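You operate a simulated robot arm through the tools that you are given. There is no shell and no other tool. Be economical: measure what you need, move in short steps, check, and stop when the job is done.

The job below is to be done with a simulated robot arm. You get a single attempt, and the scene is never put back.

TASK
Put one of the wing nuts from the orange tray on the yellow tape. Put the blue pad on the back of the sink bench. Put the black seal ring on the white tape. Put the black cap on the top of the green bench. Press the green start button two times. Put the orange hose on the lower shelf of the sink bench. Stack the green nozzle marked "50 psi" from the top of the green bench on top of the green nozzle marked "45 psi". Open the second drawer from the top. The order is free. Set down upright: wing nut.

Only the result counts: the job must be done as asked and must still hold three seconds after the hand-in. Knocking over, shifting, dropping, spilling or breaking anything else fails it. A push-on lid holds only when it is set on centred and level and pressed home; a screw cap is set on level and turned clockwise until tight.

THE ROBOT
A 6-joint arm with a two-finger parallel gripper on a trunk, on a base that drives. Base frame: it is fixed to the floor where the robot stands at the start and does not move with it; the origin is under the middle of the robot, x ahead of it, y to its left, z up. Units: cm, degrees, N and s.
With the tool pointing down near the work surface it reaches from about 10 to 82 cm from the robot's upright axis, wherever it stands. Its first joint turns from -115.0 to 115.0 degrees. Places, roughly: back of the sink bench (48x16 cm) [-138, 78, 86]; black cap (6x6x4 cm) [-100, 210, 90]; black seal ring (5x5x2 cm) [-110, 240, 90]; blue pad (10x8x3 cm) [90, 0, 90]; green nozzle [-100, 475, 75]; green start button [-80, 140, 70]; lower shelf of the sink bench [-110, 80, 20]; orange hose [-125, 75, 100]; second drawer [1300, 110, 70]; top of the green bench [-110, 490, 80]; white tape (6x6x2 cm) [60, 30, 120]; wing nut (6x3x3 cm) [60, 0, 90]; yellow tape (6x6x2 cm) [60, 40, 120]. Payload 4.2 kg.
The tool frame sits at the grasp point between the pads (the TCP): z along the fingers, y along the line on which they close. The tips reach 2.3 cm beyond it. The gripper opens to 9.4 cm. The fingers are 3.8 cm wide and 1 cm thick; the gripper's body (5.4 by 9.6 cm) begins 3.9 cm behind the TCP.
Orientation is told as [roll, pitch, yaw] about the base's x, y, z axes, in that order, counted from this pose: with the fingers straight down and closing along the base's y, the tool's x points along the base's -x, its y along +y and its z along -z.

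THE INTERFACE
- The arm moves only by the tool drive_tool. Its argument "increments" is text: rows parted by semicolons, each of 7 numbers parted by spaces: the shift along the tool's x, y, z in cm, then the turn, a rotation vector about the tool's x, y, z in degrees, then the closure in counts, from 0 (fully open) to 255 (shut). In form: tx ty tz wx wy wz claw; .... A call has 1 to 8 rows; each row shifts and turns the commanded pose from where the row before left it, along the tool's axes as they then stand. Rows are played at 5 a second. More than 5 cm and 8.6 degrees between two rows, or a gripper value outside its range, and nothing of the call is played. A pose out of reach is approached as far as the arm can. The call stops where the force on the tool passes 40 N (or 10 N more than at its start, if that is more) or the arm is blocked; 0.2 s more then pass. Each finger travels about 10.8 cm/s and halts on what it meets, pressing with about 39 N; the grip force reading is that of the motor and also rises with nothing between the fingers. The clock runs only during rows and for 0.2 s after the last one: add rows that do not move to give the fingers time. It gives the time, the measured TCP pose, the force on the tool (base axes), the opening and the grip force at its end, in the units of the frame above (readings bear some noise), with the torque about the TCP (base axes, N m) and any sound that the robot's microphone picked up.
- Cameras (640 x 400 px; columns grow to the right, rows downward): "scene" is now at [24.77, 21.89, 156.23]; the picture's right is [0.01, -1.00, 0.00], its down [-0.31, -0.00, -0.95] and it looks along [0.95, 0.01, -0.31] (base axes); focal length 214 px, centre (320, 200). "wrist" rides on the gripper at [8.7, 1.6, -7.5] in the tool frame; the picture's right is [-0.18, 0.98, 0.00], its down [-0.58, -0.11, -0.81] and it looks along [-0.79, -0.15, 0.59] (tool axes); focal length 243 px, centre (320, 200).
- snapshot(camera): a new picture of that camera. It takes no simulated time.
- lift_body(by): slides the trunk up (or, below 0, down) by that many cm; the arm and the scene camera ride with it, the base frame stays. It gives what a move gives, with no picture.
- roll_base(legs): drives the robot by 1 to 6 legs, each [ahead, turn to the left] in cm and degrees, along the robot's own axes; the way and the turn of a leg run together, so that a leg with both is an arc; at most 150 cm and 180 degrees a leg. The arm and the cameras ride along, it lands a little off, and it stops where it bumps. It gives what a move gives.
- head_to(pan, tilt): turns the head with the scene camera to pan (to the left, within 80 degrees either way) and tilt (down, from -29 to 69), counted from straight ahead of the robot. It gives what a move gives.
- measure_at(camera, pixels): there is no depth. For up to 12 entries [column, row, z] of the newest picture of that camera ("zoom" is the newest enlarged one), the place [x, y] in the base frame at which the ray of that pixel passes the height z, good to about 0.2 cm, but the place of the scene camera against the robot may be out by one fixed shift of up to 2.5 cm in any direction. It takes no simulated time.
- inspect(camera, box): a new picture of the part [left, top, right, bottom] of that camera's present view, enlarged. It takes no simulated time.
- sign_off(): hands the job in; it is judged then, once.

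Keep the steps short. Do not move on a guess: measure, check each grasp and each placing, and mend mistakes. In all there are 138 turns and 150 pictures (those below and enlarged ones count). Leave the gripper open and the arm clear of the work at the hand-in unless told otherwise, and finish with a single line.

The tools are called as name(argument=value, ...) on one line, values as JSON. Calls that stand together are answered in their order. drive_tool: Moves the arm, as the interface text tells. Its arguments: {"type":"object","properties":{"increments":{"type":"string"}},"required":["increments"]} The other tools are called the same way: lift_body (by) slides the trunk up or down; roll_base (legs) drives the base; head_to (pan, tilt) turns the head that bears the scene camera; snapshot (camera) takes a picture; measure_at (camera, pixels) gives the place at which the rays of pixels pass given heights; inspect (camera, box) takes an enlarged picture of a part of a camera's view; sign_off () hands the job in.

At the start:

```text
t: 0.0
tcp_pos: [40.23, 16.66, 150.73]
tcp_rot: [0.0, -0.1, -7.2]
ft_force: [0.1, 0.1, -0.6]
wrist_torque: [-0.04, -0.01, 0.03]
opening: 9.41
finger_force: 0.0
trunk travel left (down, up): [-89.4, 9.6]
robot x, y, heading: [-0.09, 0.21, 0.1]
head pan, tilt: [0.3, 17.9]
```

scene: 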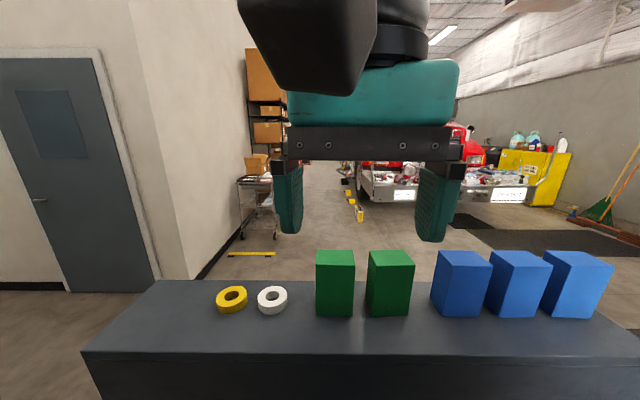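
wrist: 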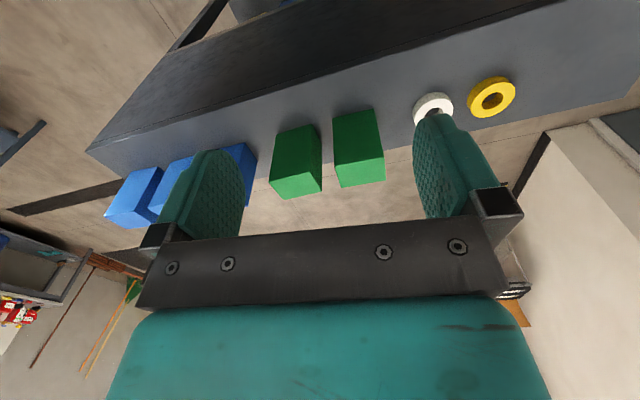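

I see a grey top with two tapes and coloured boxes ahead of me. First I look down and to the sides to find the orange tray, the pad and the rest.

head_to(pan=0, tilt=55)

snapshot(camera="scene")

head_to(pan=80, tilt=20)

snapshot(camera="scene")

```text
t: 1.0
tcp_pos: [40.28, 16.71, 150.87]
tcp_rot: [-0.1, -0.2, -7.2]
ft_force: [-0.4, 0.4, 0.6]
wrist_torque: [0.01, 0.03, 0.0]
opening: 9.4
finger_force: 0.0
trunk travel left (down, up): [-89.4, 9.6]
robot x, y, heading: [-0.07, 0.46, 0.1]
head pan, tilt: [0.0, 55.0]
```

```text
147 pictures are left
```

scene: 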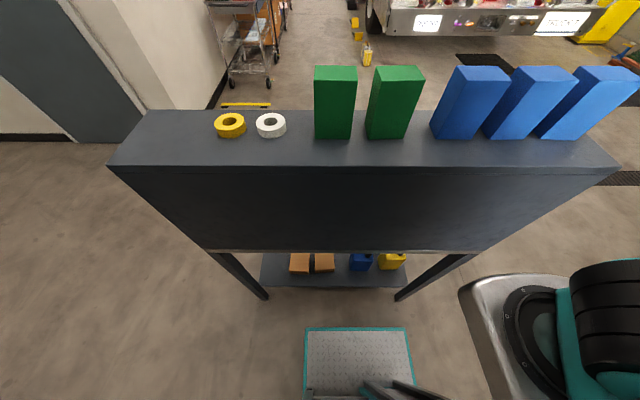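

```text
t: 2.6
tcp_pos: [40.29, 16.73, 150.92]
tcp_rot: [-0.1, -0.1, -7.3]
ft_force: [-0.2, 0.7, 0.0]
wrist_torque: [0.0, 0.01, 0.0]
opening: 9.4
finger_force: 0.0
trunk travel left (down, up): [-89.4, 9.6]
robot x, y, heading: [0.21, -0.05, -0.2]
head pan, tilt: [80.0, 20.0]
```

```text
146 pictures are left
```

scene: 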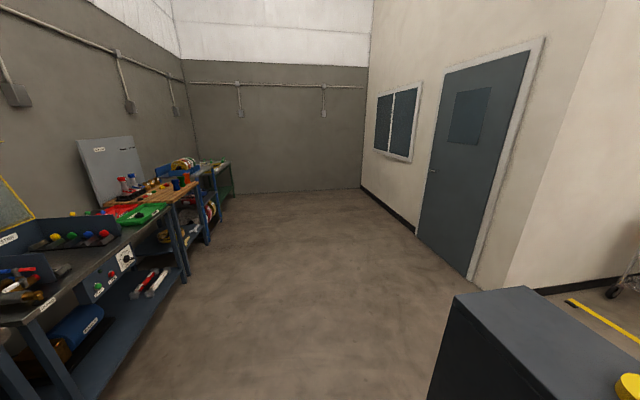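

The shelf top blocks the lower part. I measure the front edge before moving back and lowering the trunk.

head_to(pan=0, tilt=55)

snapshot(camera="scene")

measure_at(camera="scene", pixels=[[110, 168, 120], [617, 168, 120], [230, 125, 122], [270, 125, 122], [300, 165, 120], [320, 250, 90], [320, 285, 60], [310, 265, 90], [147, 110, 120], [590, 140, 120]])

roll_base(legs=[[-60, 0]])

lift_body(by=-45)

head_to(pan=0, tilt=15)

snapshot(camera="scene")

```text
t: 4.1
tcp_pos: [40.3, 16.74, 150.77]
tcp_rot: [0.0, 0.0, -7.2]
ft_force: [-0.5, 0.4, 0.5]
wrist_torque: [0.02, 0.0, 0.03]
opening: 9.42
finger_force: 0.1
trunk travel left (down, up): [-89.4, 9.6]
robot x, y, heading: [0.0, 0.23, 0.1]
head pan, tilt: [0.0, 55.0]
```

```text
145 pictures are left
```

scene: 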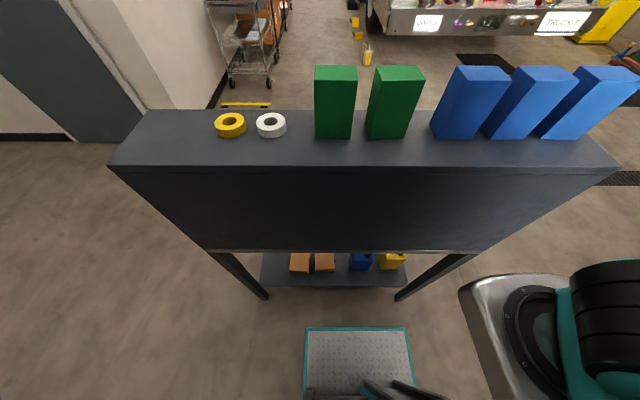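

```text
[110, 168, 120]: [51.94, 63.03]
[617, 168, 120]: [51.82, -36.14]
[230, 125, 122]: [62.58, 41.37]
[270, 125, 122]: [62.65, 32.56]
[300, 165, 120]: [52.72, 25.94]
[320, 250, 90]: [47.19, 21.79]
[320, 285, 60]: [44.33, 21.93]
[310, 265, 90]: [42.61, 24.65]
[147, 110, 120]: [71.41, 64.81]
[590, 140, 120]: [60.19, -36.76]
```

```text
t: 7.2
tcp_pos: [-13.57, 15.54, 150.82]
tcp_rot: [0.0, -0.2, -9.4]
ft_force: [0.3, 0.5, 0.0]
wrist_torque: [-0.01, 0.02, 0.0]
opening: 9.44
finger_force: 0.1
trunk travel left (down, up): [-89.4, 9.6]
robot x, y, heading: [-54.35, 0.33, -3.2]
head pan, tilt: [0.0, 55.0]
stopped in leg 1: the robot was blocked; the commanded pose is now the measured one
```

```text
refused: -45 is not a number from -40 to 40
```

```text
t: 8.3
tcp_pos: [-13.51, 15.57, 150.75]
tcp_rot: [0.0, -0.1, -9.4]
ft_force: [-0.3, -0.4, -0.2]
wrist_torque: [-0.01, 0.0, 0.03]
opening: 9.37
finger_force: 0.0
trunk travel left (down, up): [-89.4, 9.6]
robot x, y, heading: [-54.38, 0.42, -3.5]
head pan, tilt: [0.0, 15.0]
```

```text
144 pictures are left
```

scene: 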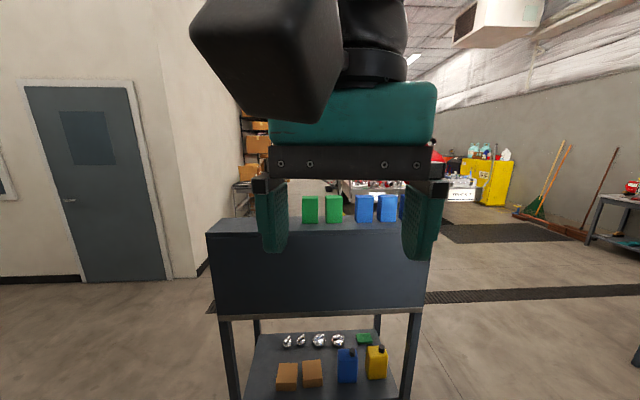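

I bumped something behind at x=-54. I go ahead 12 cm, lower the trunk and look at the shelf below.

roll_base(legs=[[12, 3.5]])

inspect(camera="scene", box=[200, 200, 440, 400])

head_to(pan=80, tilt=45)

snapshot(camera="scene")

head_to(pan=-80, tilt=25)

snapshot(camera="scene")

```text
t: 9.5
tcp_pos: [-2.84, 17.43, 150.86]
tcp_rot: [0.0, -0.2, -6.1]
ft_force: [0.1, -0.1, -0.2]
wrist_torque: [-0.01, 0.01, 0.0]
opening: 9.41
finger_force: 0.1
trunk travel left (down, up): [-89.4, 9.6]
robot x, y, heading: [-42.29, 0.17, -0.1]
head pan, tilt: [0.0, 15.0]
```

```text
2.00 times, centred on (320, 300) of scene
```

zoom: 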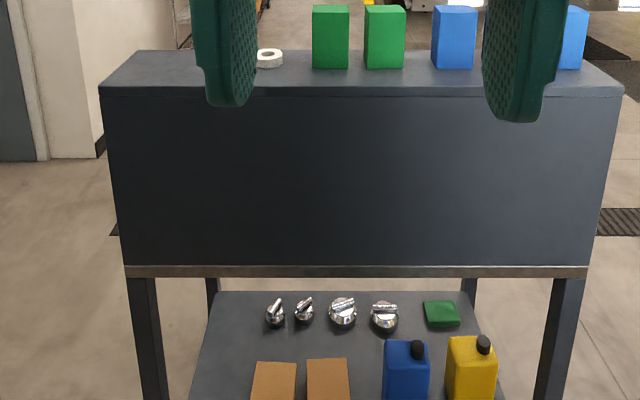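

```text
t: 11.1
tcp_pos: [-2.92, 17.55, 150.84]
tcp_rot: [0.0, -0.1, -6.2]
ft_force: [0.2, -0.3, 0.5]
wrist_torque: [-0.02, 0.0, -0.02]
opening: 9.4
finger_force: 0.0
trunk travel left (down, up): [-89.4, 9.6]
robot x, y, heading: [-42.65, 0.37, -0.4]
head pan, tilt: [80.0, 45.0]
```

```text
142 pictures are left
```

scene: 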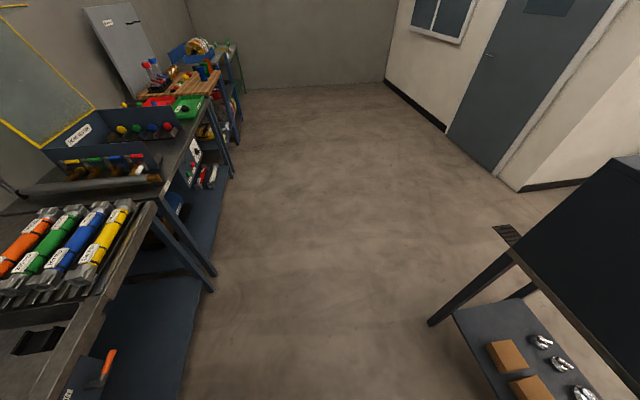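

```text
t: 13.5
tcp_pos: [-2.76, 17.52, 150.89]
tcp_rot: [-0.1, -0.1, -6.1]
ft_force: [0.3, -0.1, -0.4]
wrist_torque: [-0.02, 0.01, 0.0]
opening: 9.39
finger_force: 0.0
trunk travel left (down, up): [-89.4, 9.6]
robot x, y, heading: [-42.76, -0.2, -0.3]
head pan, tilt: [-80.0, 25.0]
```

```text
141 pictures are left
```

scene: 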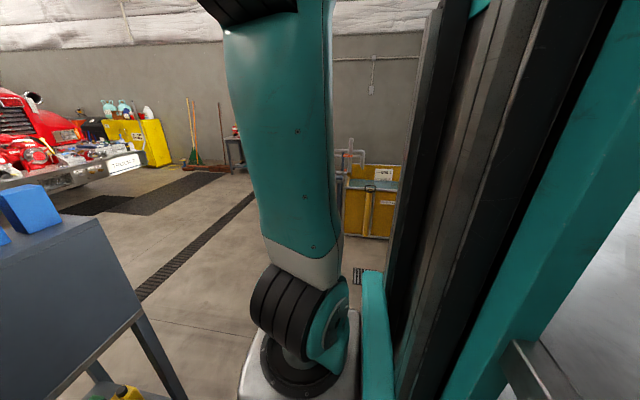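

The cabinet is closed on this side; the tray and pad must be reached from its far side (+x). The right side is free floor, so I drive around it on that side.

roll_base(legs=[[22, 0], [0, -90], [105, 0], [0, 90], [150, 0], [25, 0]])

head_to(pan=70, tilt=25)

snapshot(camera="scene")

```text
t: 36.5
tcp_pos: [191.35, -81.07, 150.89]
tcp_rot: [0.1, -0.2, -3.2]
ft_force: [-0.1, 0.2, -0.4]
wrist_torque: [-0.01, -0.01, 0.04]
opening: 9.41
finger_force: 0.1
trunk travel left (down, up): [-89.4, 9.6]
robot x, y, heading: [152.33, -100.5, 2.6]
head pan, tilt: [-80.0, 25.0]
```

```text
t: 38.8
tcp_pos: [191.36, -81.01, 150.79]
tcp_rot: [0.1, -0.2, -3.3]
ft_force: [0.3, 0.3, 0.4]
wrist_torque: [-0.01, 0.01, 0.02]
opening: 9.4
finger_force: 0.1
trunk travel left (down, up): [-89.4, 9.6]
robot x, y, heading: [152.07, -100.48, 2.3]
head pan, tilt: [70.0, 25.0]
```

```text
140 pictures are left
```

scene: 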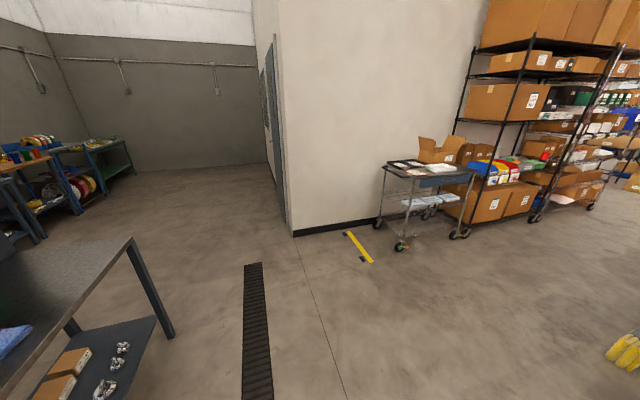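

The bench top is open on this side. I drive to y≈0 and turn to face it.

roll_base(legs=[[0, 87.5], [95, 0], [0, 90]])

head_to(pan=0, tilt=40)

snapshot(camera="scene")

snapshot(camera="wrist")

```text
t: 51.2
tcp_pos: [111.91, -27.02, 150.86]
tcp_rot: [0.0, -0.2, 173.8]
ft_force: [1.5, 0.8, -0.4]
wrist_torque: [-0.03, -0.02, -0.03]
opening: 9.37
finger_force: 0.1
trunk travel left (down, up): [-89.4, 9.6]
robot x, y, heading: [151.83, -9.43, 179.7]
head pan, tilt: [70.0, 25.0]
```

```text
t: 52.6
tcp_pos: [111.95, -26.94, 150.74]
tcp_rot: [0.0, -0.2, 173.8]
ft_force: [-0.1, -0.4, 0.6]
wrist_torque: [0.01, 0.02, -0.01]
opening: 9.38
finger_force: 0.2
trunk travel left (down, up): [-89.4, 9.6]
robot x, y, heading: [151.93, -9.64, 179.5]
head pan, tilt: [0.0, 40.0]
```

```text
139 pictures are left
```

scene: 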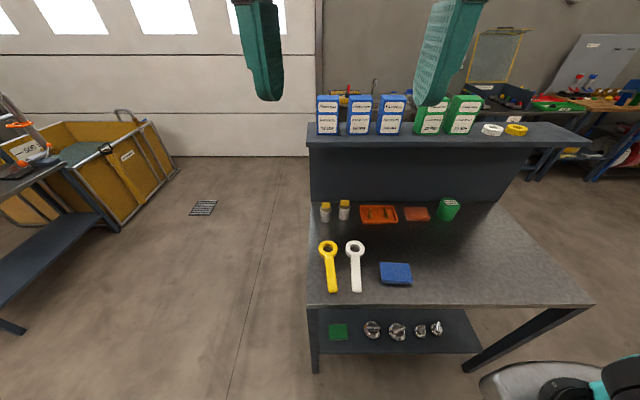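

```text
138 pictures are left
```

wrist: 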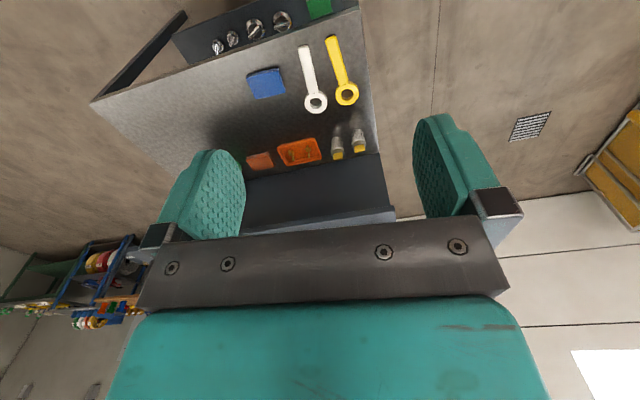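

I see the orange tray (378,213), blue pad (395,272) and tapes (492,130)/(516,129). I enlarge the tray and measure.

inspect(camera="scene", box=[310, 190, 470, 290])

measure_at(camera="scene", pixels=[[380, 285, 88], [411, 285, 88], [380, 263, 90], [410, 263, 90], [320, 305, 88], [590, 303, 88], [378, 213, 90], [492, 130, 122], [516, 129, 122], [311, 202, 88], [310, 150, 120]])

```text
4.00 times, centred on (390, 240) of scene
```

zoom: 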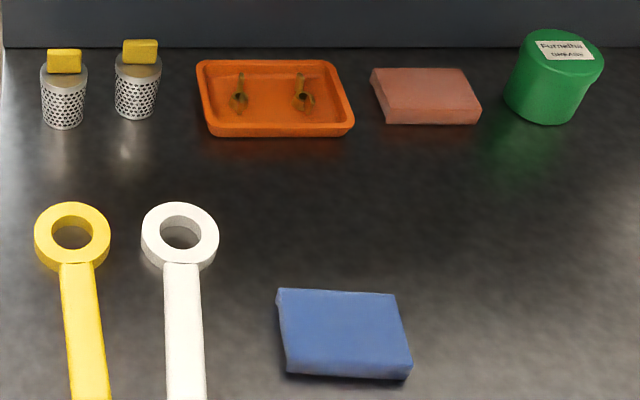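

```text
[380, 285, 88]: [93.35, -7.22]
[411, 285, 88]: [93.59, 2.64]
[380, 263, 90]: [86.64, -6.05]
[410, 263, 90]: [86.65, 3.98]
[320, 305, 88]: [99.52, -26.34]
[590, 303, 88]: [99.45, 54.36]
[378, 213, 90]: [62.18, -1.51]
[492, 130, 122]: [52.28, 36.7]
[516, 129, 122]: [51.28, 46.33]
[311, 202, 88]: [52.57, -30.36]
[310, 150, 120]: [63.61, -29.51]
```

The tray sits partly under the overhanging shelf, so a tilted approach will be needed. I drive 13 cm closer and lower the trunk (arm still in front of the shelf at x≈99) for a better look.

roll_base(legs=[[13, 0]])

lift_body(by=-32)

snapshot(camera="scene")

snapshot(camera="wrist")

```text
t: 53.9
tcp_pos: [98.88, -26.62, 150.93]
tcp_rot: [0.2, -0.2, 173.5]
ft_force: [0.2, -0.2, -0.4]
wrist_torque: [0.0, 0.02, -0.05]
opening: 9.39
finger_force: 0.2
trunk travel left (down, up): [-89.4, 9.6]
robot x, y, heading: [138.96, -9.39, 179.2]
head pan, tilt: [0.0, 40.0]
```

```text
t: 57.0
tcp_pos: [98.94, -26.67, 118.87]
tcp_rot: [0.1, -0.3, 173.5]
ft_force: [0.3, 0.0, 0.2]
wrist_torque: [-0.03, -0.01, -0.02]
opening: 9.39
finger_force: 0.1
trunk travel left (down, up): [-57.4, 41.6]
robot x, y, heading: [138.84, -9.58, 179.5]
head pan, tilt: [0.0, 40.0]
```

```text
136 pictures are left
```

scene: 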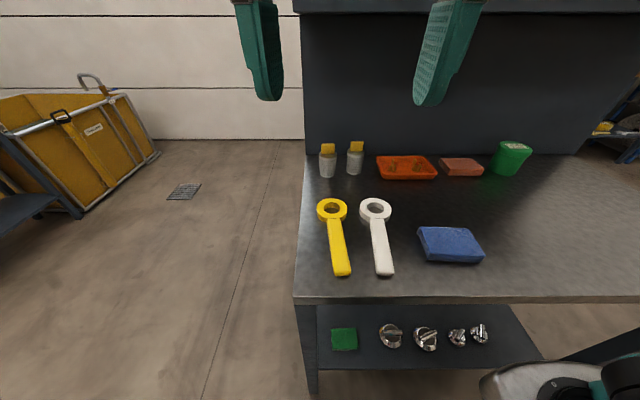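

```text
135 pictures are left
```

wrist: 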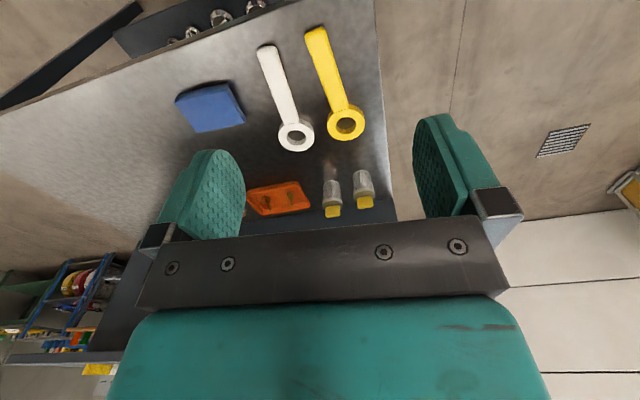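

I enlarge the tray in both cameras and measure with the more trustworthy wrist camera.

inspect(camera="scene", box=[370, 140, 450, 190])

inspect(camera="wrist", box=[230, 165, 342, 235])

measure_at(camera="wrist", pixels=[[250, 190, 90], [300, 181, 90], [311, 206, 90], [262, 216, 90], [268, 200, 90], [293, 196, 90], [175, 99, 88], [243, 119, 88], [210, 108, 91], [232, 85, 91], [340, 125, 90]])

measure_at(camera="scene", pixels=[[392, 167, 90], [419, 167, 90], [300, 300, 88], [420, 258, 88], [485, 258, 88], [332, 208, 90], [310, 156, 88]])

```text
8.00 times, centred on (410, 165) of scene
```

zoom: 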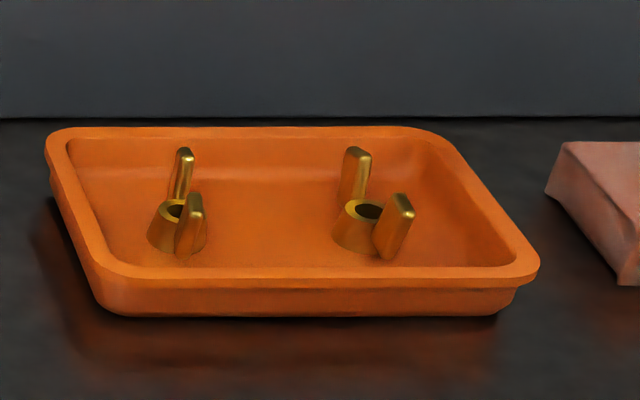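

```text
5.71 times, centred on (286, 200) of wrist
```

zoom: 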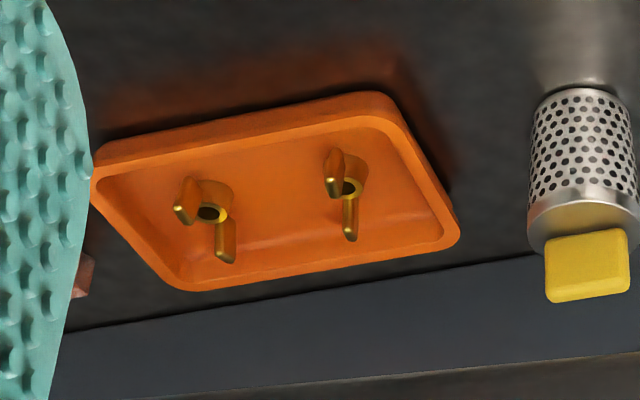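

```text
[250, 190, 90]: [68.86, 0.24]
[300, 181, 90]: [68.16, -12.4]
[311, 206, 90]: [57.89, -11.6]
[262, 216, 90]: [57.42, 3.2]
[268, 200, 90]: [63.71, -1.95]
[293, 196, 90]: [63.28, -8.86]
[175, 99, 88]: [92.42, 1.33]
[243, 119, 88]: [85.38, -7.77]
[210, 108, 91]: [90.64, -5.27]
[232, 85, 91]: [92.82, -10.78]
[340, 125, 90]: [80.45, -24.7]
```

```text
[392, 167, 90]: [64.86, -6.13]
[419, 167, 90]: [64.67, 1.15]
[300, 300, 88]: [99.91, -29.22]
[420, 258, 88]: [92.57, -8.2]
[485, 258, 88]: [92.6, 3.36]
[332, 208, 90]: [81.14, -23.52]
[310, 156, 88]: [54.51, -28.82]
```

The nuts stand upright with their wings up. I measure wing tips and shelf edge in the wrist picture to plan the grasp.

measure_at(camera="wrist", pixels=[[288.6, 197.4, 92], [291.3, 204.4, 92], [262, 200.9, 92], [269.7, 207.9, 92], [291, 198, 91], [267.5, 202.5, 91], [251.5, 195, 90], [309, 207, 90], [299, 183, 90]])

drive_tool(increments="0 0 0 0 0 -6.5 90; -1 -5 0 0 0 0 90; -1 -4.8 0 0 0 0 90; -1 -4.5 0 0 0 0 90; 0 -4 0 0 0 0 90; 0 0 0 0 -8 0 90; 0 0 0 0 -8 0 90; 0 0 0 0 -8 0 90")

```text
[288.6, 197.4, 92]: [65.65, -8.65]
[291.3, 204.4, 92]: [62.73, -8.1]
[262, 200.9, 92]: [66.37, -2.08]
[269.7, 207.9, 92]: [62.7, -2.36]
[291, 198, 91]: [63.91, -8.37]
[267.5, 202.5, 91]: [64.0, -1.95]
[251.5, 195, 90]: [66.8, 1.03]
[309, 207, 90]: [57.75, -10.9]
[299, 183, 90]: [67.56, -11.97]
```

```text
refused: row 2 steps farther than a row can; nothing moved
```

One row was over 5 cm; I resend with shorter ones.

drive_tool(increments="0 0 0 0 0 -6.5 90; 0 -4.6 0 0 0 0 90; 0 -4.6 0 0 0 0 90; 0 -4.6 0 0 0 0 90; 0 -4.5 0 0 0 0 90; 0 0 0 0 -8 0 90; 0 0 0 0 -8 0 90; 0 0 0 0 -8 0 90")

snapshot(camera="wrist")

```text
t: 58.8
tcp_pos: [97.17, -13.61, 121.41]
tcp_rot: [0.2, -24.4, -179.9]
ft_force: [0.1, 0.1, -0.9]
wrist_torque: [0.01, -0.02, 0.01]
opening: 6.08
finger_force: 0.0
out of reach, approached as far as the arm can: row 5, 6, 7, 8
trunk travel left (down, up): [-57.4, 41.6]
robot x, y, heading: [139.05, -9.55, 179.6]
head pan, tilt: [0.0, 40.0]
```

```text
132 pictures are left
```

wrist: 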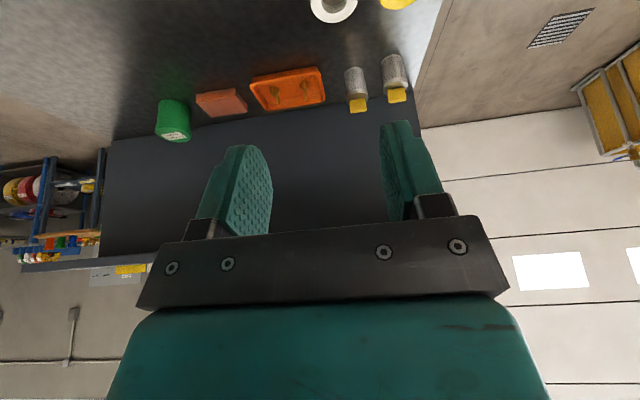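

The tilt near the body is out of reach; I move forward and down towards the tray, where there is more room.

drive_tool(increments="0 0 4 0 0 0 110; 0 0 4 0 0 0 110; 0 0 4 0 0 0 110; 0 0 4 0 0 0 110")

```text
t: 59.8
tcp_pos: [89.9, -15.42, 107.31]
tcp_rot: [0.2, -24.2, -179.9]
ft_force: [0.1, 0.0, 0.9]
wrist_torque: [-0.03, -0.01, 0.0]
opening: 5.35
finger_force: 0.0
out of reach, approached as far as the arm can: row 1, 2
trunk travel left (down, up): [-57.4, 41.6]
robot x, y, heading: [138.49, -9.41, 179.5]
head pan, tilt: [0.0, 40.0]
```

Now reachable again. Next: move to (73,-8.5,104) and add tilt up to 35°.

drive_tool(increments="-3.55 -1.73 2.48 0 0 0 110; -3.55 -1.73 2.48 0 0 0 110; -3.55 -1.73 2.48 0 0 0 110; -3.55 -1.73 2.48 0 0 0 110; 0 0 0 0 -5.5 0 110; 0 0 0 0 -5.5 0 110; 0 0 0 0 0 0 110")

snapshot(camera="wrist")

snapshot(camera="scene")

```text
t: 61.4
tcp_pos: [72.76, -8.41, 104.39]
tcp_rot: [0.1, -35.2, -179.9]
ft_force: [-0.4, 0.4, -0.4]
wrist_torque: [0.02, -0.02, -0.01]
opening: 5.34
finger_force: 0.0
trunk travel left (down, up): [-57.4, 41.6]
robot x, y, heading: [138.78, -9.31, 179.3]
head pan, tilt: [0.0, 40.0]
```

```text
131 pictures are left
```

wrist: 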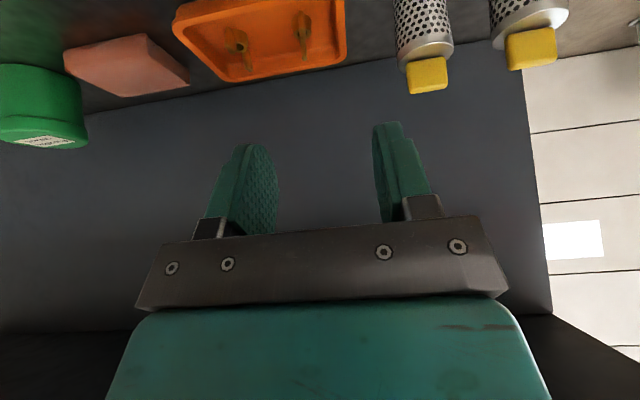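

```text
130 pictures are left
```

scene: 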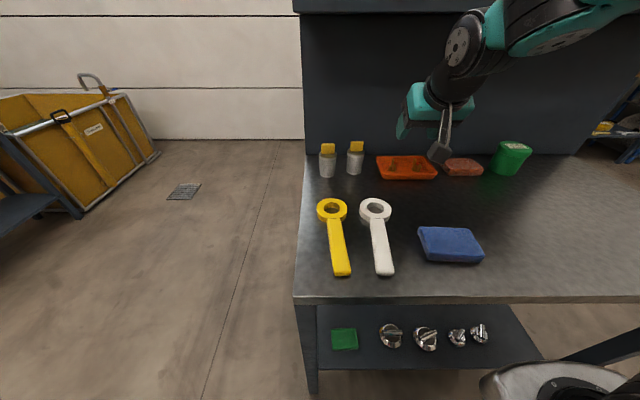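

I enlarge the tray in the wrist view to get the nut position precisely.

inspect(camera="wrist", box=[165, 0, 357, 120])

```text
3.33 times, centred on (261, 60) of wrist
```

zoom: 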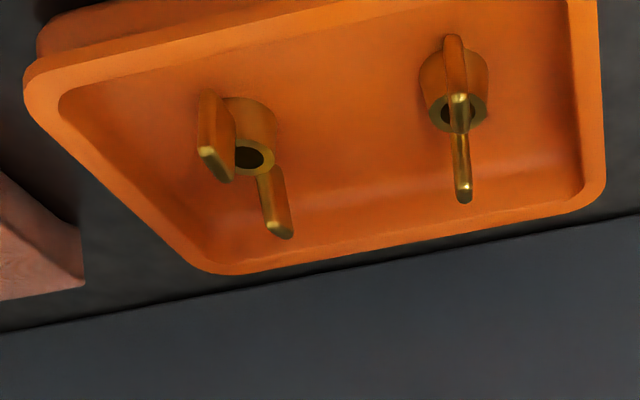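

measure_at(camera="zoom", pixels=[[458, 112, 91], [458, 97, 92], [464, 200, 92], [246, 156, 91], [222, 172, 92], [284, 233, 92], [430, 112, 91], [488, 110, 91], [604, 185, 90.5], [570, 5, 90.5], [215, 272, 90.5], [27, 95, 90.5]])

```text
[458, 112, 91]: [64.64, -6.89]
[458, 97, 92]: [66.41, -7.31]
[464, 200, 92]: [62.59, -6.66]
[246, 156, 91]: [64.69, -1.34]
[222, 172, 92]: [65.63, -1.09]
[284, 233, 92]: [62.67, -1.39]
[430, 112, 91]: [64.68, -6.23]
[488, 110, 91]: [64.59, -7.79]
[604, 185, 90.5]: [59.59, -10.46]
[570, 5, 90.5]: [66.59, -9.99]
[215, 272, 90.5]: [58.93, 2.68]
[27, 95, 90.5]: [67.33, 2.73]
```

By comparing both views the nut's true hub height is about z 88 and it stands at about (61,-6.4). I go most of the way and look again.

drive_tool(increments="0 -1 3.5 0 0 0 157; 0 -1 3.5 0 0 0 157; -0.2 0 3.5 0 0 0 157; -0.2 0 1 0 0 0 157; 0 0 0 0 0 0 157")

snapshot(camera="wrist")

inspect(camera="scene", box=[370, 120, 450, 190])

```text
t: 62.6
tcp_pos: [65.69, -6.48, 94.89]
tcp_rot: [0.0, -35.2, -179.9]
ft_force: [-0.2, -0.2, 0.6]
wrist_torque: [0.04, -0.03, 0.01]
opening: 3.61
finger_force: 0.1
trunk travel left (down, up): [-57.4, 41.6]
robot x, y, heading: [138.79, -9.59, 179.5]
head pan, tilt: [0.0, 40.0]
```

```text
128 pictures are left
```

wrist: 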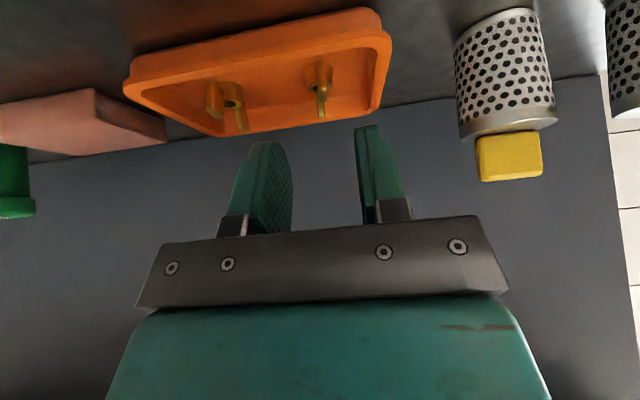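

```text
5.71 times, centred on (410, 155) of scene
```

zoom: 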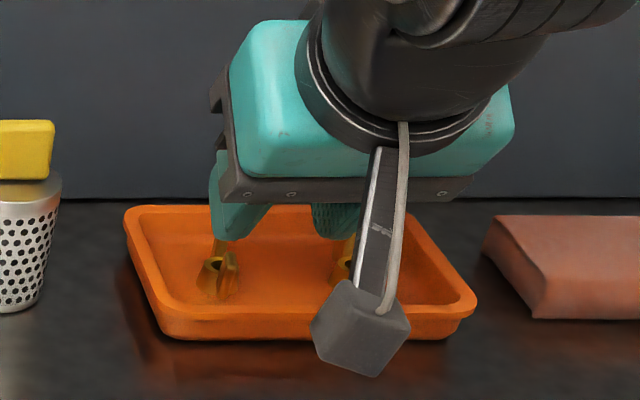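

inspect(camera="wrist", box=[110, 0, 430, 200])

measure_at(camera="wrist", pixels=[[319, 76, 88], [321, 90, 89], [321, 116, 89], [232, 95, 88], [390, 50, 88], [380, 108, 88], [125, 88, 88], [219, 134, 88]])

```text
2.00 times, centred on (270, 100) of wrist
```

zoom: 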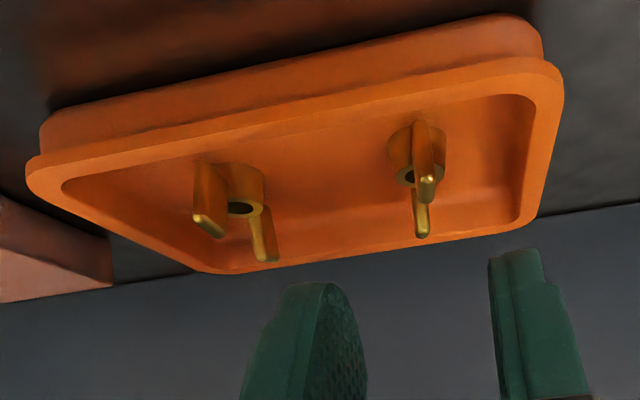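

```text
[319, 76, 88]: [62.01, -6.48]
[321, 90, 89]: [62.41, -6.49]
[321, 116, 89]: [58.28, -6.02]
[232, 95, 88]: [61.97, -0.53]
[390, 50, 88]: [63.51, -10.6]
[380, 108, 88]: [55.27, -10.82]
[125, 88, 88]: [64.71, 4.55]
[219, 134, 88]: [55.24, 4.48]
```

Nut hub at (60.3,-6.4), wing tips z≈89. I now lower the open fingers around it.

drive_tool(increments="-0.4 0 3 0 0 0 157; -0.4 0 3 0 0 0 157; -0.2 0 1.2 0 0 0 157; 0 0 0 0 0 0 157")

snapshot(camera="wrist")

inspect(camera="scene", box=[370, 120, 450, 190])

```text
t: 63.6
tcp_pos: [60.94, -6.25, 89.63]
tcp_rot: [0.1, -35.1, -180.0]
ft_force: [0.1, -0.2, 0.0]
wrist_torque: [0.02, -0.01, 0.01]
opening: 3.6
finger_force: 0.0
trunk travel left (down, up): [-57.4, 41.6]
robot x, y, heading: [138.96, -9.5, 179.5]
head pan, tilt: [0.0, 40.0]
```

```text
125 pictures are left
```

wrist: 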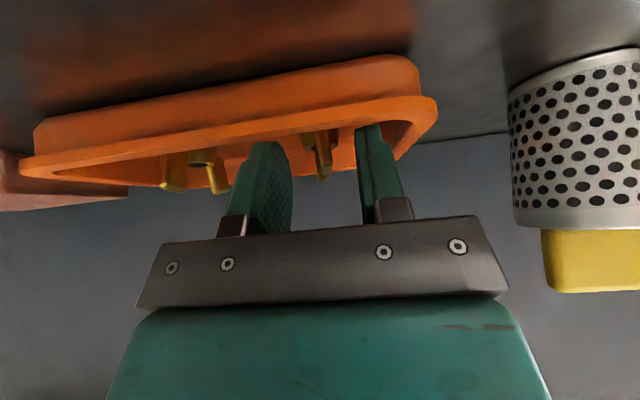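

```text
5.71 times, centred on (410, 155) of scene
```

zoom: 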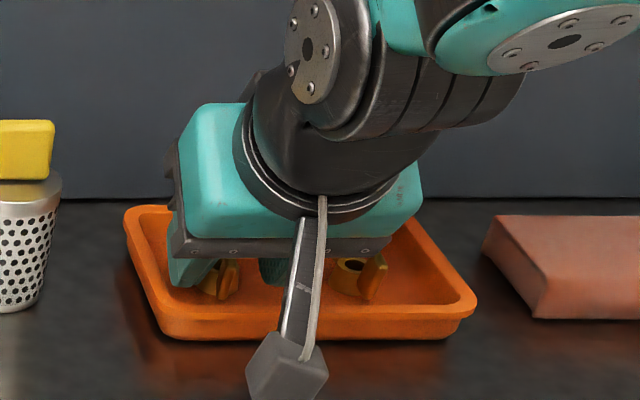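

The nut (318,155) is centred between the fingers. A last 0.5 cm in and close.

drive_tool(increments="-0.2 0 0.45 0 0 0 157; 0 0 0 0 0 0 180; 0 0 0 0 0 0 200; 0 0 0 0 0 0 220; 0 0 0 0 0 0 235; 0 0 0 0 0 0 235")

snapshot(camera="wrist")

```text
t: 65.0
tcp_pos: [60.38, -6.3, 89.44]
tcp_rot: [0.0, -35.2, -179.9]
ft_force: [-0.6, 0.2, 0.2]
wrist_torque: [0.0, 0.03, -0.02]
opening: 1.8
finger_force: 38.4
trunk travel left (down, up): [-57.4, 41.6]
robot x, y, heading: [138.99, -9.2, 179.4]
head pan, tilt: [0.0, 40.0]
```

```text
123 pictures are left
```

wrist: 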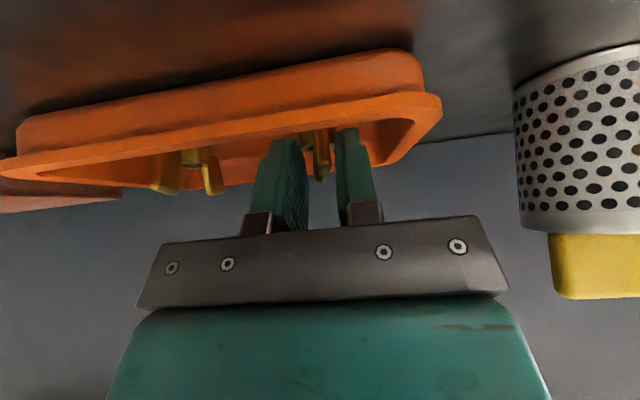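

Grip holds at 1.8 cm opening. I lift straight up 4.5 cm and back out along the tool axis.

drive_tool(increments="-1 0 -1.42 0 0 0 235; -1 0 -1.42 0 0 0 235; -0.5 0 -2 0 0 0 235; 0 0 -4 0 0 0 235; 0 0 -4 0 0 0 235; 0 0 0 0 0 0 235")

snapshot(camera="wrist")

snapshot(camera="scene")

```text
t: 66.4
tcp_pos: [65.56, -6.54, 101.2]
tcp_rot: [0.0, -35.1, -179.8]
ft_force: [1.1, 0.0, -0.4]
wrist_torque: [0.03, 0.01, 0.01]
opening: 1.79
finger_force: 39.4
trunk travel left (down, up): [-57.4, 41.6]
robot x, y, heading: [138.73, -9.25, 179.2]
head pan, tilt: [0.0, 40.0]
```

```text
122 pictures are left
```

wrist: 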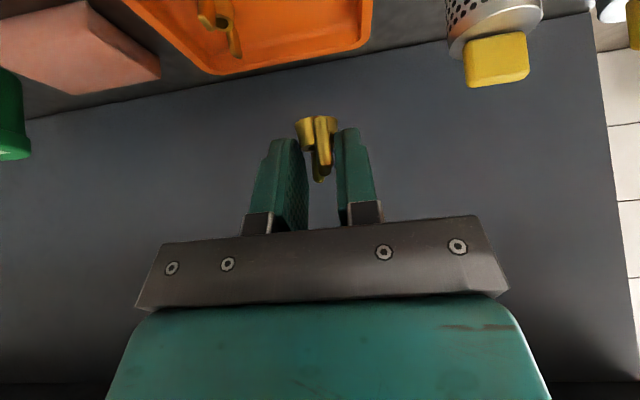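

```text
121 pictures are left
```

scene: 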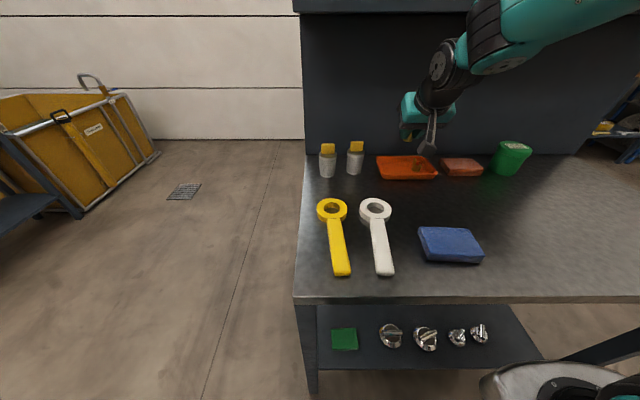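

Nut is held. I retreat in +x away from the shelf, back the base up, shift to y≈38 and raise the trunk to see the tapes.

drive_tool(increments="3.9 0 -2.75 0 0 0 235; 3.9 0 -2.75 0 0 0 235; 3.9 0 -2.75 0 0 0 235; 0 0 0 0 0 0 235")

roll_base(legs=[[-25, 0], [0, -90], [47, 0], [0, 90]])

lift_body(by=38)

snapshot(camera="scene")

snapshot(camera="wrist")

```text
t: 67.4
tcp_pos: [79.87, -6.43, 101.27]
tcp_rot: [0.0, -35.3, -180.1]
ft_force: [-0.1, 0.2, -0.1]
wrist_torque: [0.0, 0.0, 0.01]
opening: 1.81
finger_force: 38.8
trunk travel left (down, up): [-57.4, 41.6]
robot x, y, heading: [138.99, -9.13, 179.8]
head pan, tilt: [0.0, 40.0]
```

```text
t: 79.3
tcp_pos: [105.75, 38.11, 101.27]
tcp_rot: [0.0, -35.2, -178.7]
ft_force: [0.0, 0.2, -0.8]
wrist_torque: [0.0, -0.02, -0.02]
opening: 1.84
finger_force: 39.5
trunk travel left (down, up): [-57.4, 41.6]
robot x, y, heading: [164.92, 36.54, -179.7]
head pan, tilt: [0.0, 40.0]
```

```text
t: 83.0
tcp_pos: [105.64, 38.22, 139.3]
tcp_rot: [0.0, -35.2, -178.9]
ft_force: [-0.7, 0.2, -0.2]
wrist_torque: [-0.01, 0.03, -0.02]
opening: 1.87
finger_force: 39.2
trunk travel left (down, up): [-95.4, 3.6]
robot x, y, heading: [164.71, 36.49, -179.7]
head pan, tilt: [0.0, 40.0]
```

```text
120 pictures are left
```

scene: 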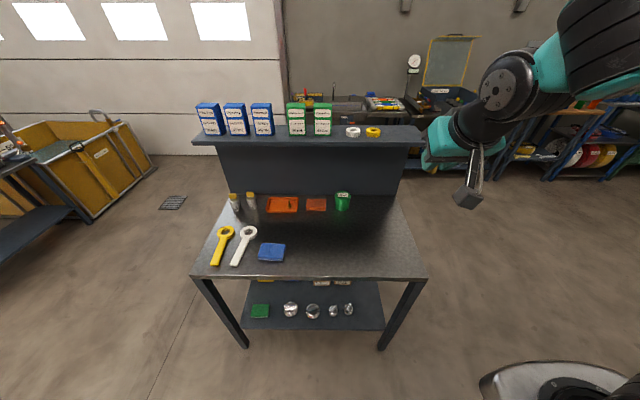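

```text
119 pictures are left
```

wrist: 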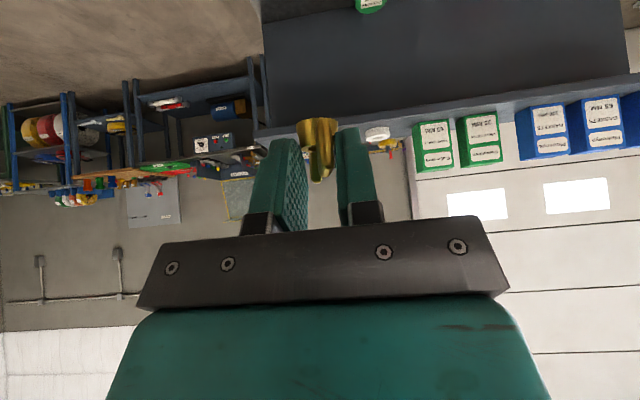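

I drive 28 cm ahead; the tool then stands over the shelf's front edge near the tapes.

roll_base(legs=[[28, 0]])

snapshot(camera="wrist")

snapshot(camera="scene")

```text
t: 85.0
tcp_pos: [77.71, 38.0, 139.28]
tcp_rot: [0.0, -35.2, -179.0]
ft_force: [-0.1, -0.4, 0.1]
wrist_torque: [0.01, 0.01, 0.0]
opening: 1.85
finger_force: 39.0
trunk travel left (down, up): [-95.4, 3.6]
robot x, y, heading: [136.83, 35.98, -179.6]
head pan, tilt: [0.0, 40.0]
```

```text
118 pictures are left
```

wrist: 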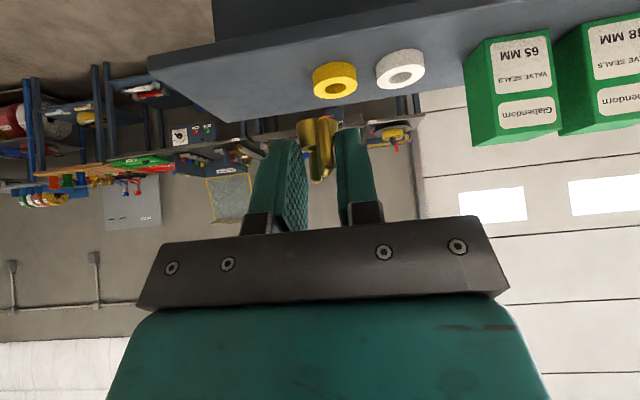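

```text
117 pictures are left
```

scene: 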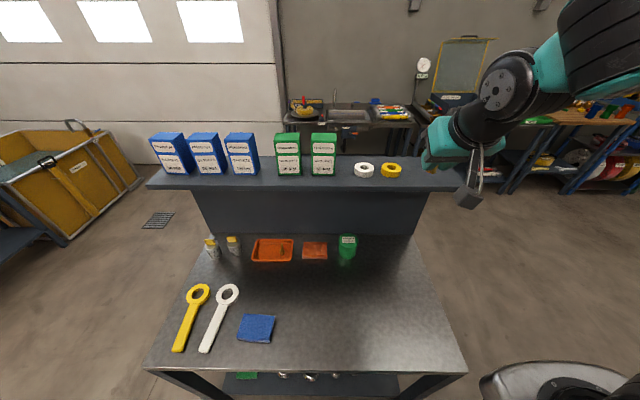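

I zoom on the tapes to see the ring's width and measure its height.

inspect(camera="wrist", box=[290, 30, 450, 130])

measure_at(camera="wrist", pixels=[[339, 88, 124], [339, 88, 122], [404, 75, 124], [314, 90, 124], [358, 86, 124], [338, 99, 124], [150, 57, 120], [470, 40, 120]])

```text
4.00 times, centred on (370, 80) of wrist
```

zoom: 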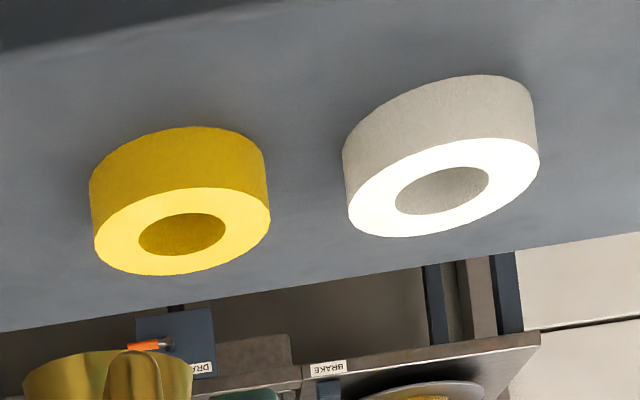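

```text
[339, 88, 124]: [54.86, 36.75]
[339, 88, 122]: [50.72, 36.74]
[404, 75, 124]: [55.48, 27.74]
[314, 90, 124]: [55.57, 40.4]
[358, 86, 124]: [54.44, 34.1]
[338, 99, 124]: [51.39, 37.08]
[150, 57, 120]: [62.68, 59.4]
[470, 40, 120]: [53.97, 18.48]
```

Hole is about half the tape's width, so the nut must sit on the ring band. I move 8 cm forward for a second view to fix the height.

drive_tool(increments="-3.27 0 2.3 0 0 0 235; -3.27 0 2.3 0 0 0 235; 0 0 0 0 0 0 235")

inspect(camera="wrist", box=[240, 0, 480, 150])

```text
t: 85.8
tcp_pos: [70.08, 38.04, 139.3]
tcp_rot: [0.0, -35.1, -179.0]
ft_force: [0.6, 0.1, -0.2]
wrist_torque: [-0.01, 0.0, 0.03]
opening: 1.84
finger_force: 39.1
trunk travel left (down, up): [-95.4, 3.6]
robot x, y, heading: [137.13, 36.21, -179.5]
head pan, tilt: [0.0, 40.0]
```

```text
2.67 times, centred on (360, 75) of wrist
```

zoom: 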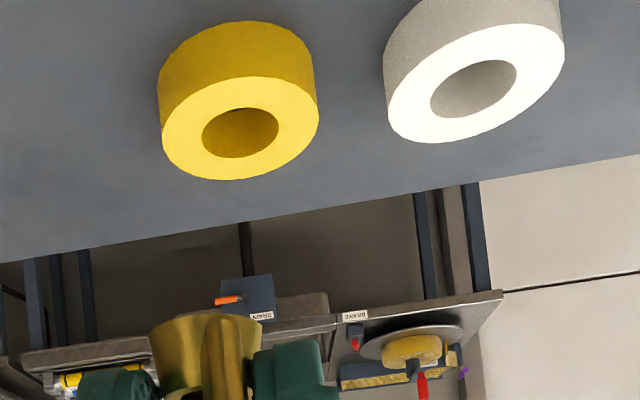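

measure_at(camera="zoom", pixels=[[240, 129, 122], [240, 129, 124], [240, 129, 126], [163, 145, 124], [318, 110, 124], [245, 77, 124], [235, 180, 124], [478, 82, 124]])

```text
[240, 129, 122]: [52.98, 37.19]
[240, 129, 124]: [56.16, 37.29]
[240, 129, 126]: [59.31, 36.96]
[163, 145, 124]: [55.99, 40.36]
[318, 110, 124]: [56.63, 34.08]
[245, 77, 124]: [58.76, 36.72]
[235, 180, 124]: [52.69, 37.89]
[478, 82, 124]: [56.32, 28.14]
```

The two views give an uncertain height. I go back and down in front of the shelf so the camera looks at the tapes nearly edge-on.

drive_tool(increments="3.9 0 -2.75 0 0 0 235; 3.9 0 -2.75 0 0 0 235; 2.4 0 3 0 0 0 235; 2.4 0 3 0 0 0 235; 2.4 0 3 0 0 0 235; 0 0 0 0 0 0 235")

inspect(camera="wrist", box=[240, 100, 480, 250])

snapshot(camera="wrist")

```text
t: 87.2
tcp_pos: [79.44, 38.22, 127.71]
tcp_rot: [0.0, -35.1, -179.0]
ft_force: [-0.4, -0.7, -0.2]
wrist_torque: [0.0, 0.0, -0.01]
opening: 1.84
finger_force: 38.9
out of reach, approached as far as the arm can: row 5
trunk travel left (down, up): [-95.4, 3.6]
robot x, y, heading: [136.73, 35.98, -179.9]
head pan, tilt: [0.0, 40.0]
```

```text
2.67 times, centred on (360, 175) of wrist
```

zoom: 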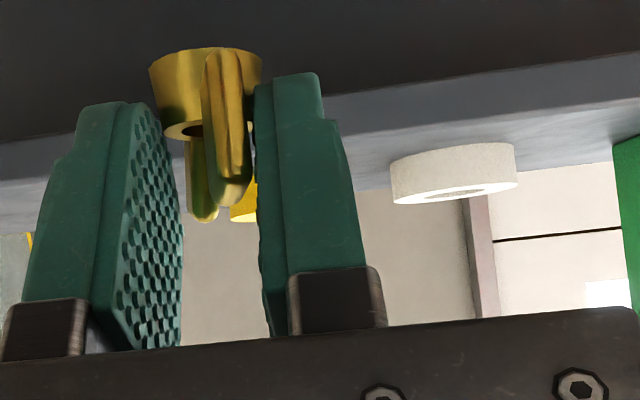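

```text
113 pictures are left
```

wrist: 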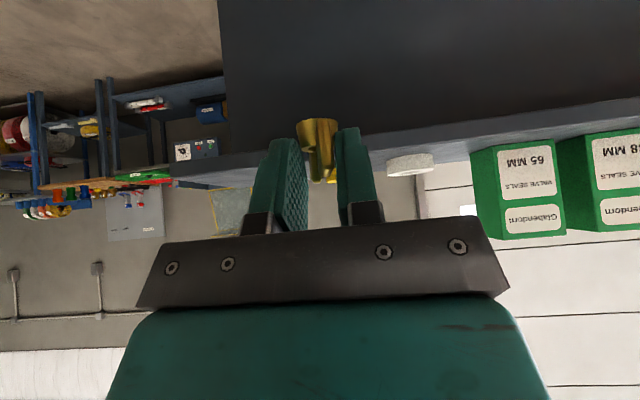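

measure_at(camera="zoom", pixels=[[457, 193, 124], [457, 193, 124.5], [457, 193, 125], [457, 193, 125.5], [457, 193, 126], [457, 193, 126.5], [392, 200, 125], [518, 180, 125], [455, 148, 123], [455, 148, 122]])

```text
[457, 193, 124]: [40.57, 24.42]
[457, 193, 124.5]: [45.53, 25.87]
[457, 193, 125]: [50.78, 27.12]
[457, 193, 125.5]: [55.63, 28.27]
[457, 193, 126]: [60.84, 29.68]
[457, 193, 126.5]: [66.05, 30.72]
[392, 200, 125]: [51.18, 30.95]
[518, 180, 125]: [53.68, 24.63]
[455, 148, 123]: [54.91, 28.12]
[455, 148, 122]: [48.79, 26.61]
```

Consistent result: tape tops at z≈125.9, yellow tape centre ≈(59.1,37.1). I move the nut over the near band of the ring, target TCP (61.2,37.1), staying ~6 cm high.

drive_tool(increments="-2.3 0 -3.27 0 0 0 235; -2.3 0 -3.27 0 0 0 235; -3.72 0.2 2.62 0 0 0 235; -3.72 0.2 2.62 0 0 0 235; -3.72 0.2 2.62 0 0 0 235; -3.72 0.2 2.62 0 0 0 235; 0 0 0 0 0 0 235")

snapshot(camera="wrist")

```text
t: 88.8
tcp_pos: [61.06, 36.49, 136.09]
tcp_rot: [0.2, -35.0, -178.8]
ft_force: [0.8, 0.5, -0.6]
wrist_torque: [0.03, -0.03, -0.02]
opening: 1.83
finger_force: 39.2
trunk travel left (down, up): [-95.4, 3.6]
robot x, y, heading: [136.79, 36.04, -179.8]
head pan, tilt: [0.0, 40.0]
```

```text
112 pictures are left
```

wrist: 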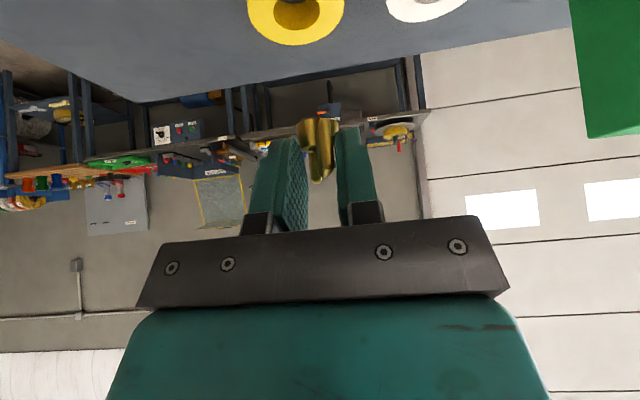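

measure_at(camera="wrist", pixels=[[297, 10, 125.9], [247, 15, 125.9], [344, 5, 125.9], [292, 44, 125.9], [297, 31, 125.9]])

```text
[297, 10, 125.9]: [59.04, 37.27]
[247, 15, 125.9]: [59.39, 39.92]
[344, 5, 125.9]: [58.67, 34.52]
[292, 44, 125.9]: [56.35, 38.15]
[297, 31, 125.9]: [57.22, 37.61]
```

Centre confirmed (59.0,37.3). I shift 0.8 in y and go down 5.5 cm, then check.

drive_tool(increments="0 -0.8 0 0 0 0 235; 1.05 0 1.5 0 0 0 235; 1.05 0 1.5 0 0 0 235; 1.05 0 1.5 0 0 0 235; 0 0 0 0 0 0 235")

snapshot(camera="wrist")

inspect(camera="scene", box=[320, 130, 448, 210])

```text
t: 90.0
tcp_pos: [61.13, 37.35, 130.43]
tcp_rot: [0.0, -35.2, -179.0]
ft_force: [0.2, 0.9, -0.8]
wrist_torque: [0.0, 0.03, -0.01]
opening: 1.85
finger_force: 38.9
trunk travel left (down, up): [-95.4, 3.6]
robot x, y, heading: [137.23, 36.03, -179.4]
head pan, tilt: [0.0, 40.0]
```

```text
111 pictures are left
```

wrist: 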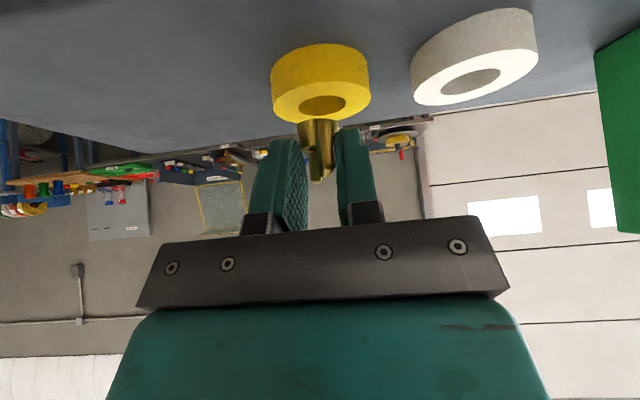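

```text
5.00 times, centred on (384, 170) of scene
```

zoom: 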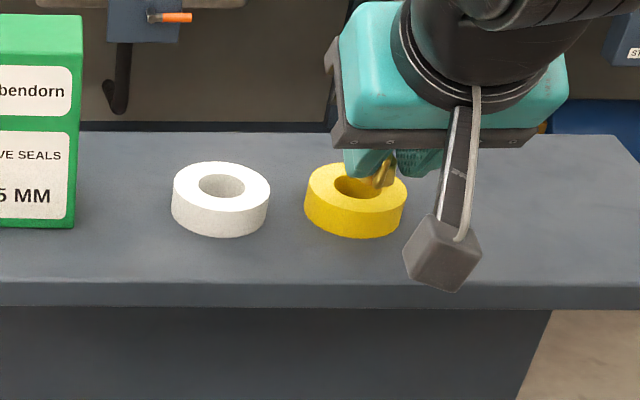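

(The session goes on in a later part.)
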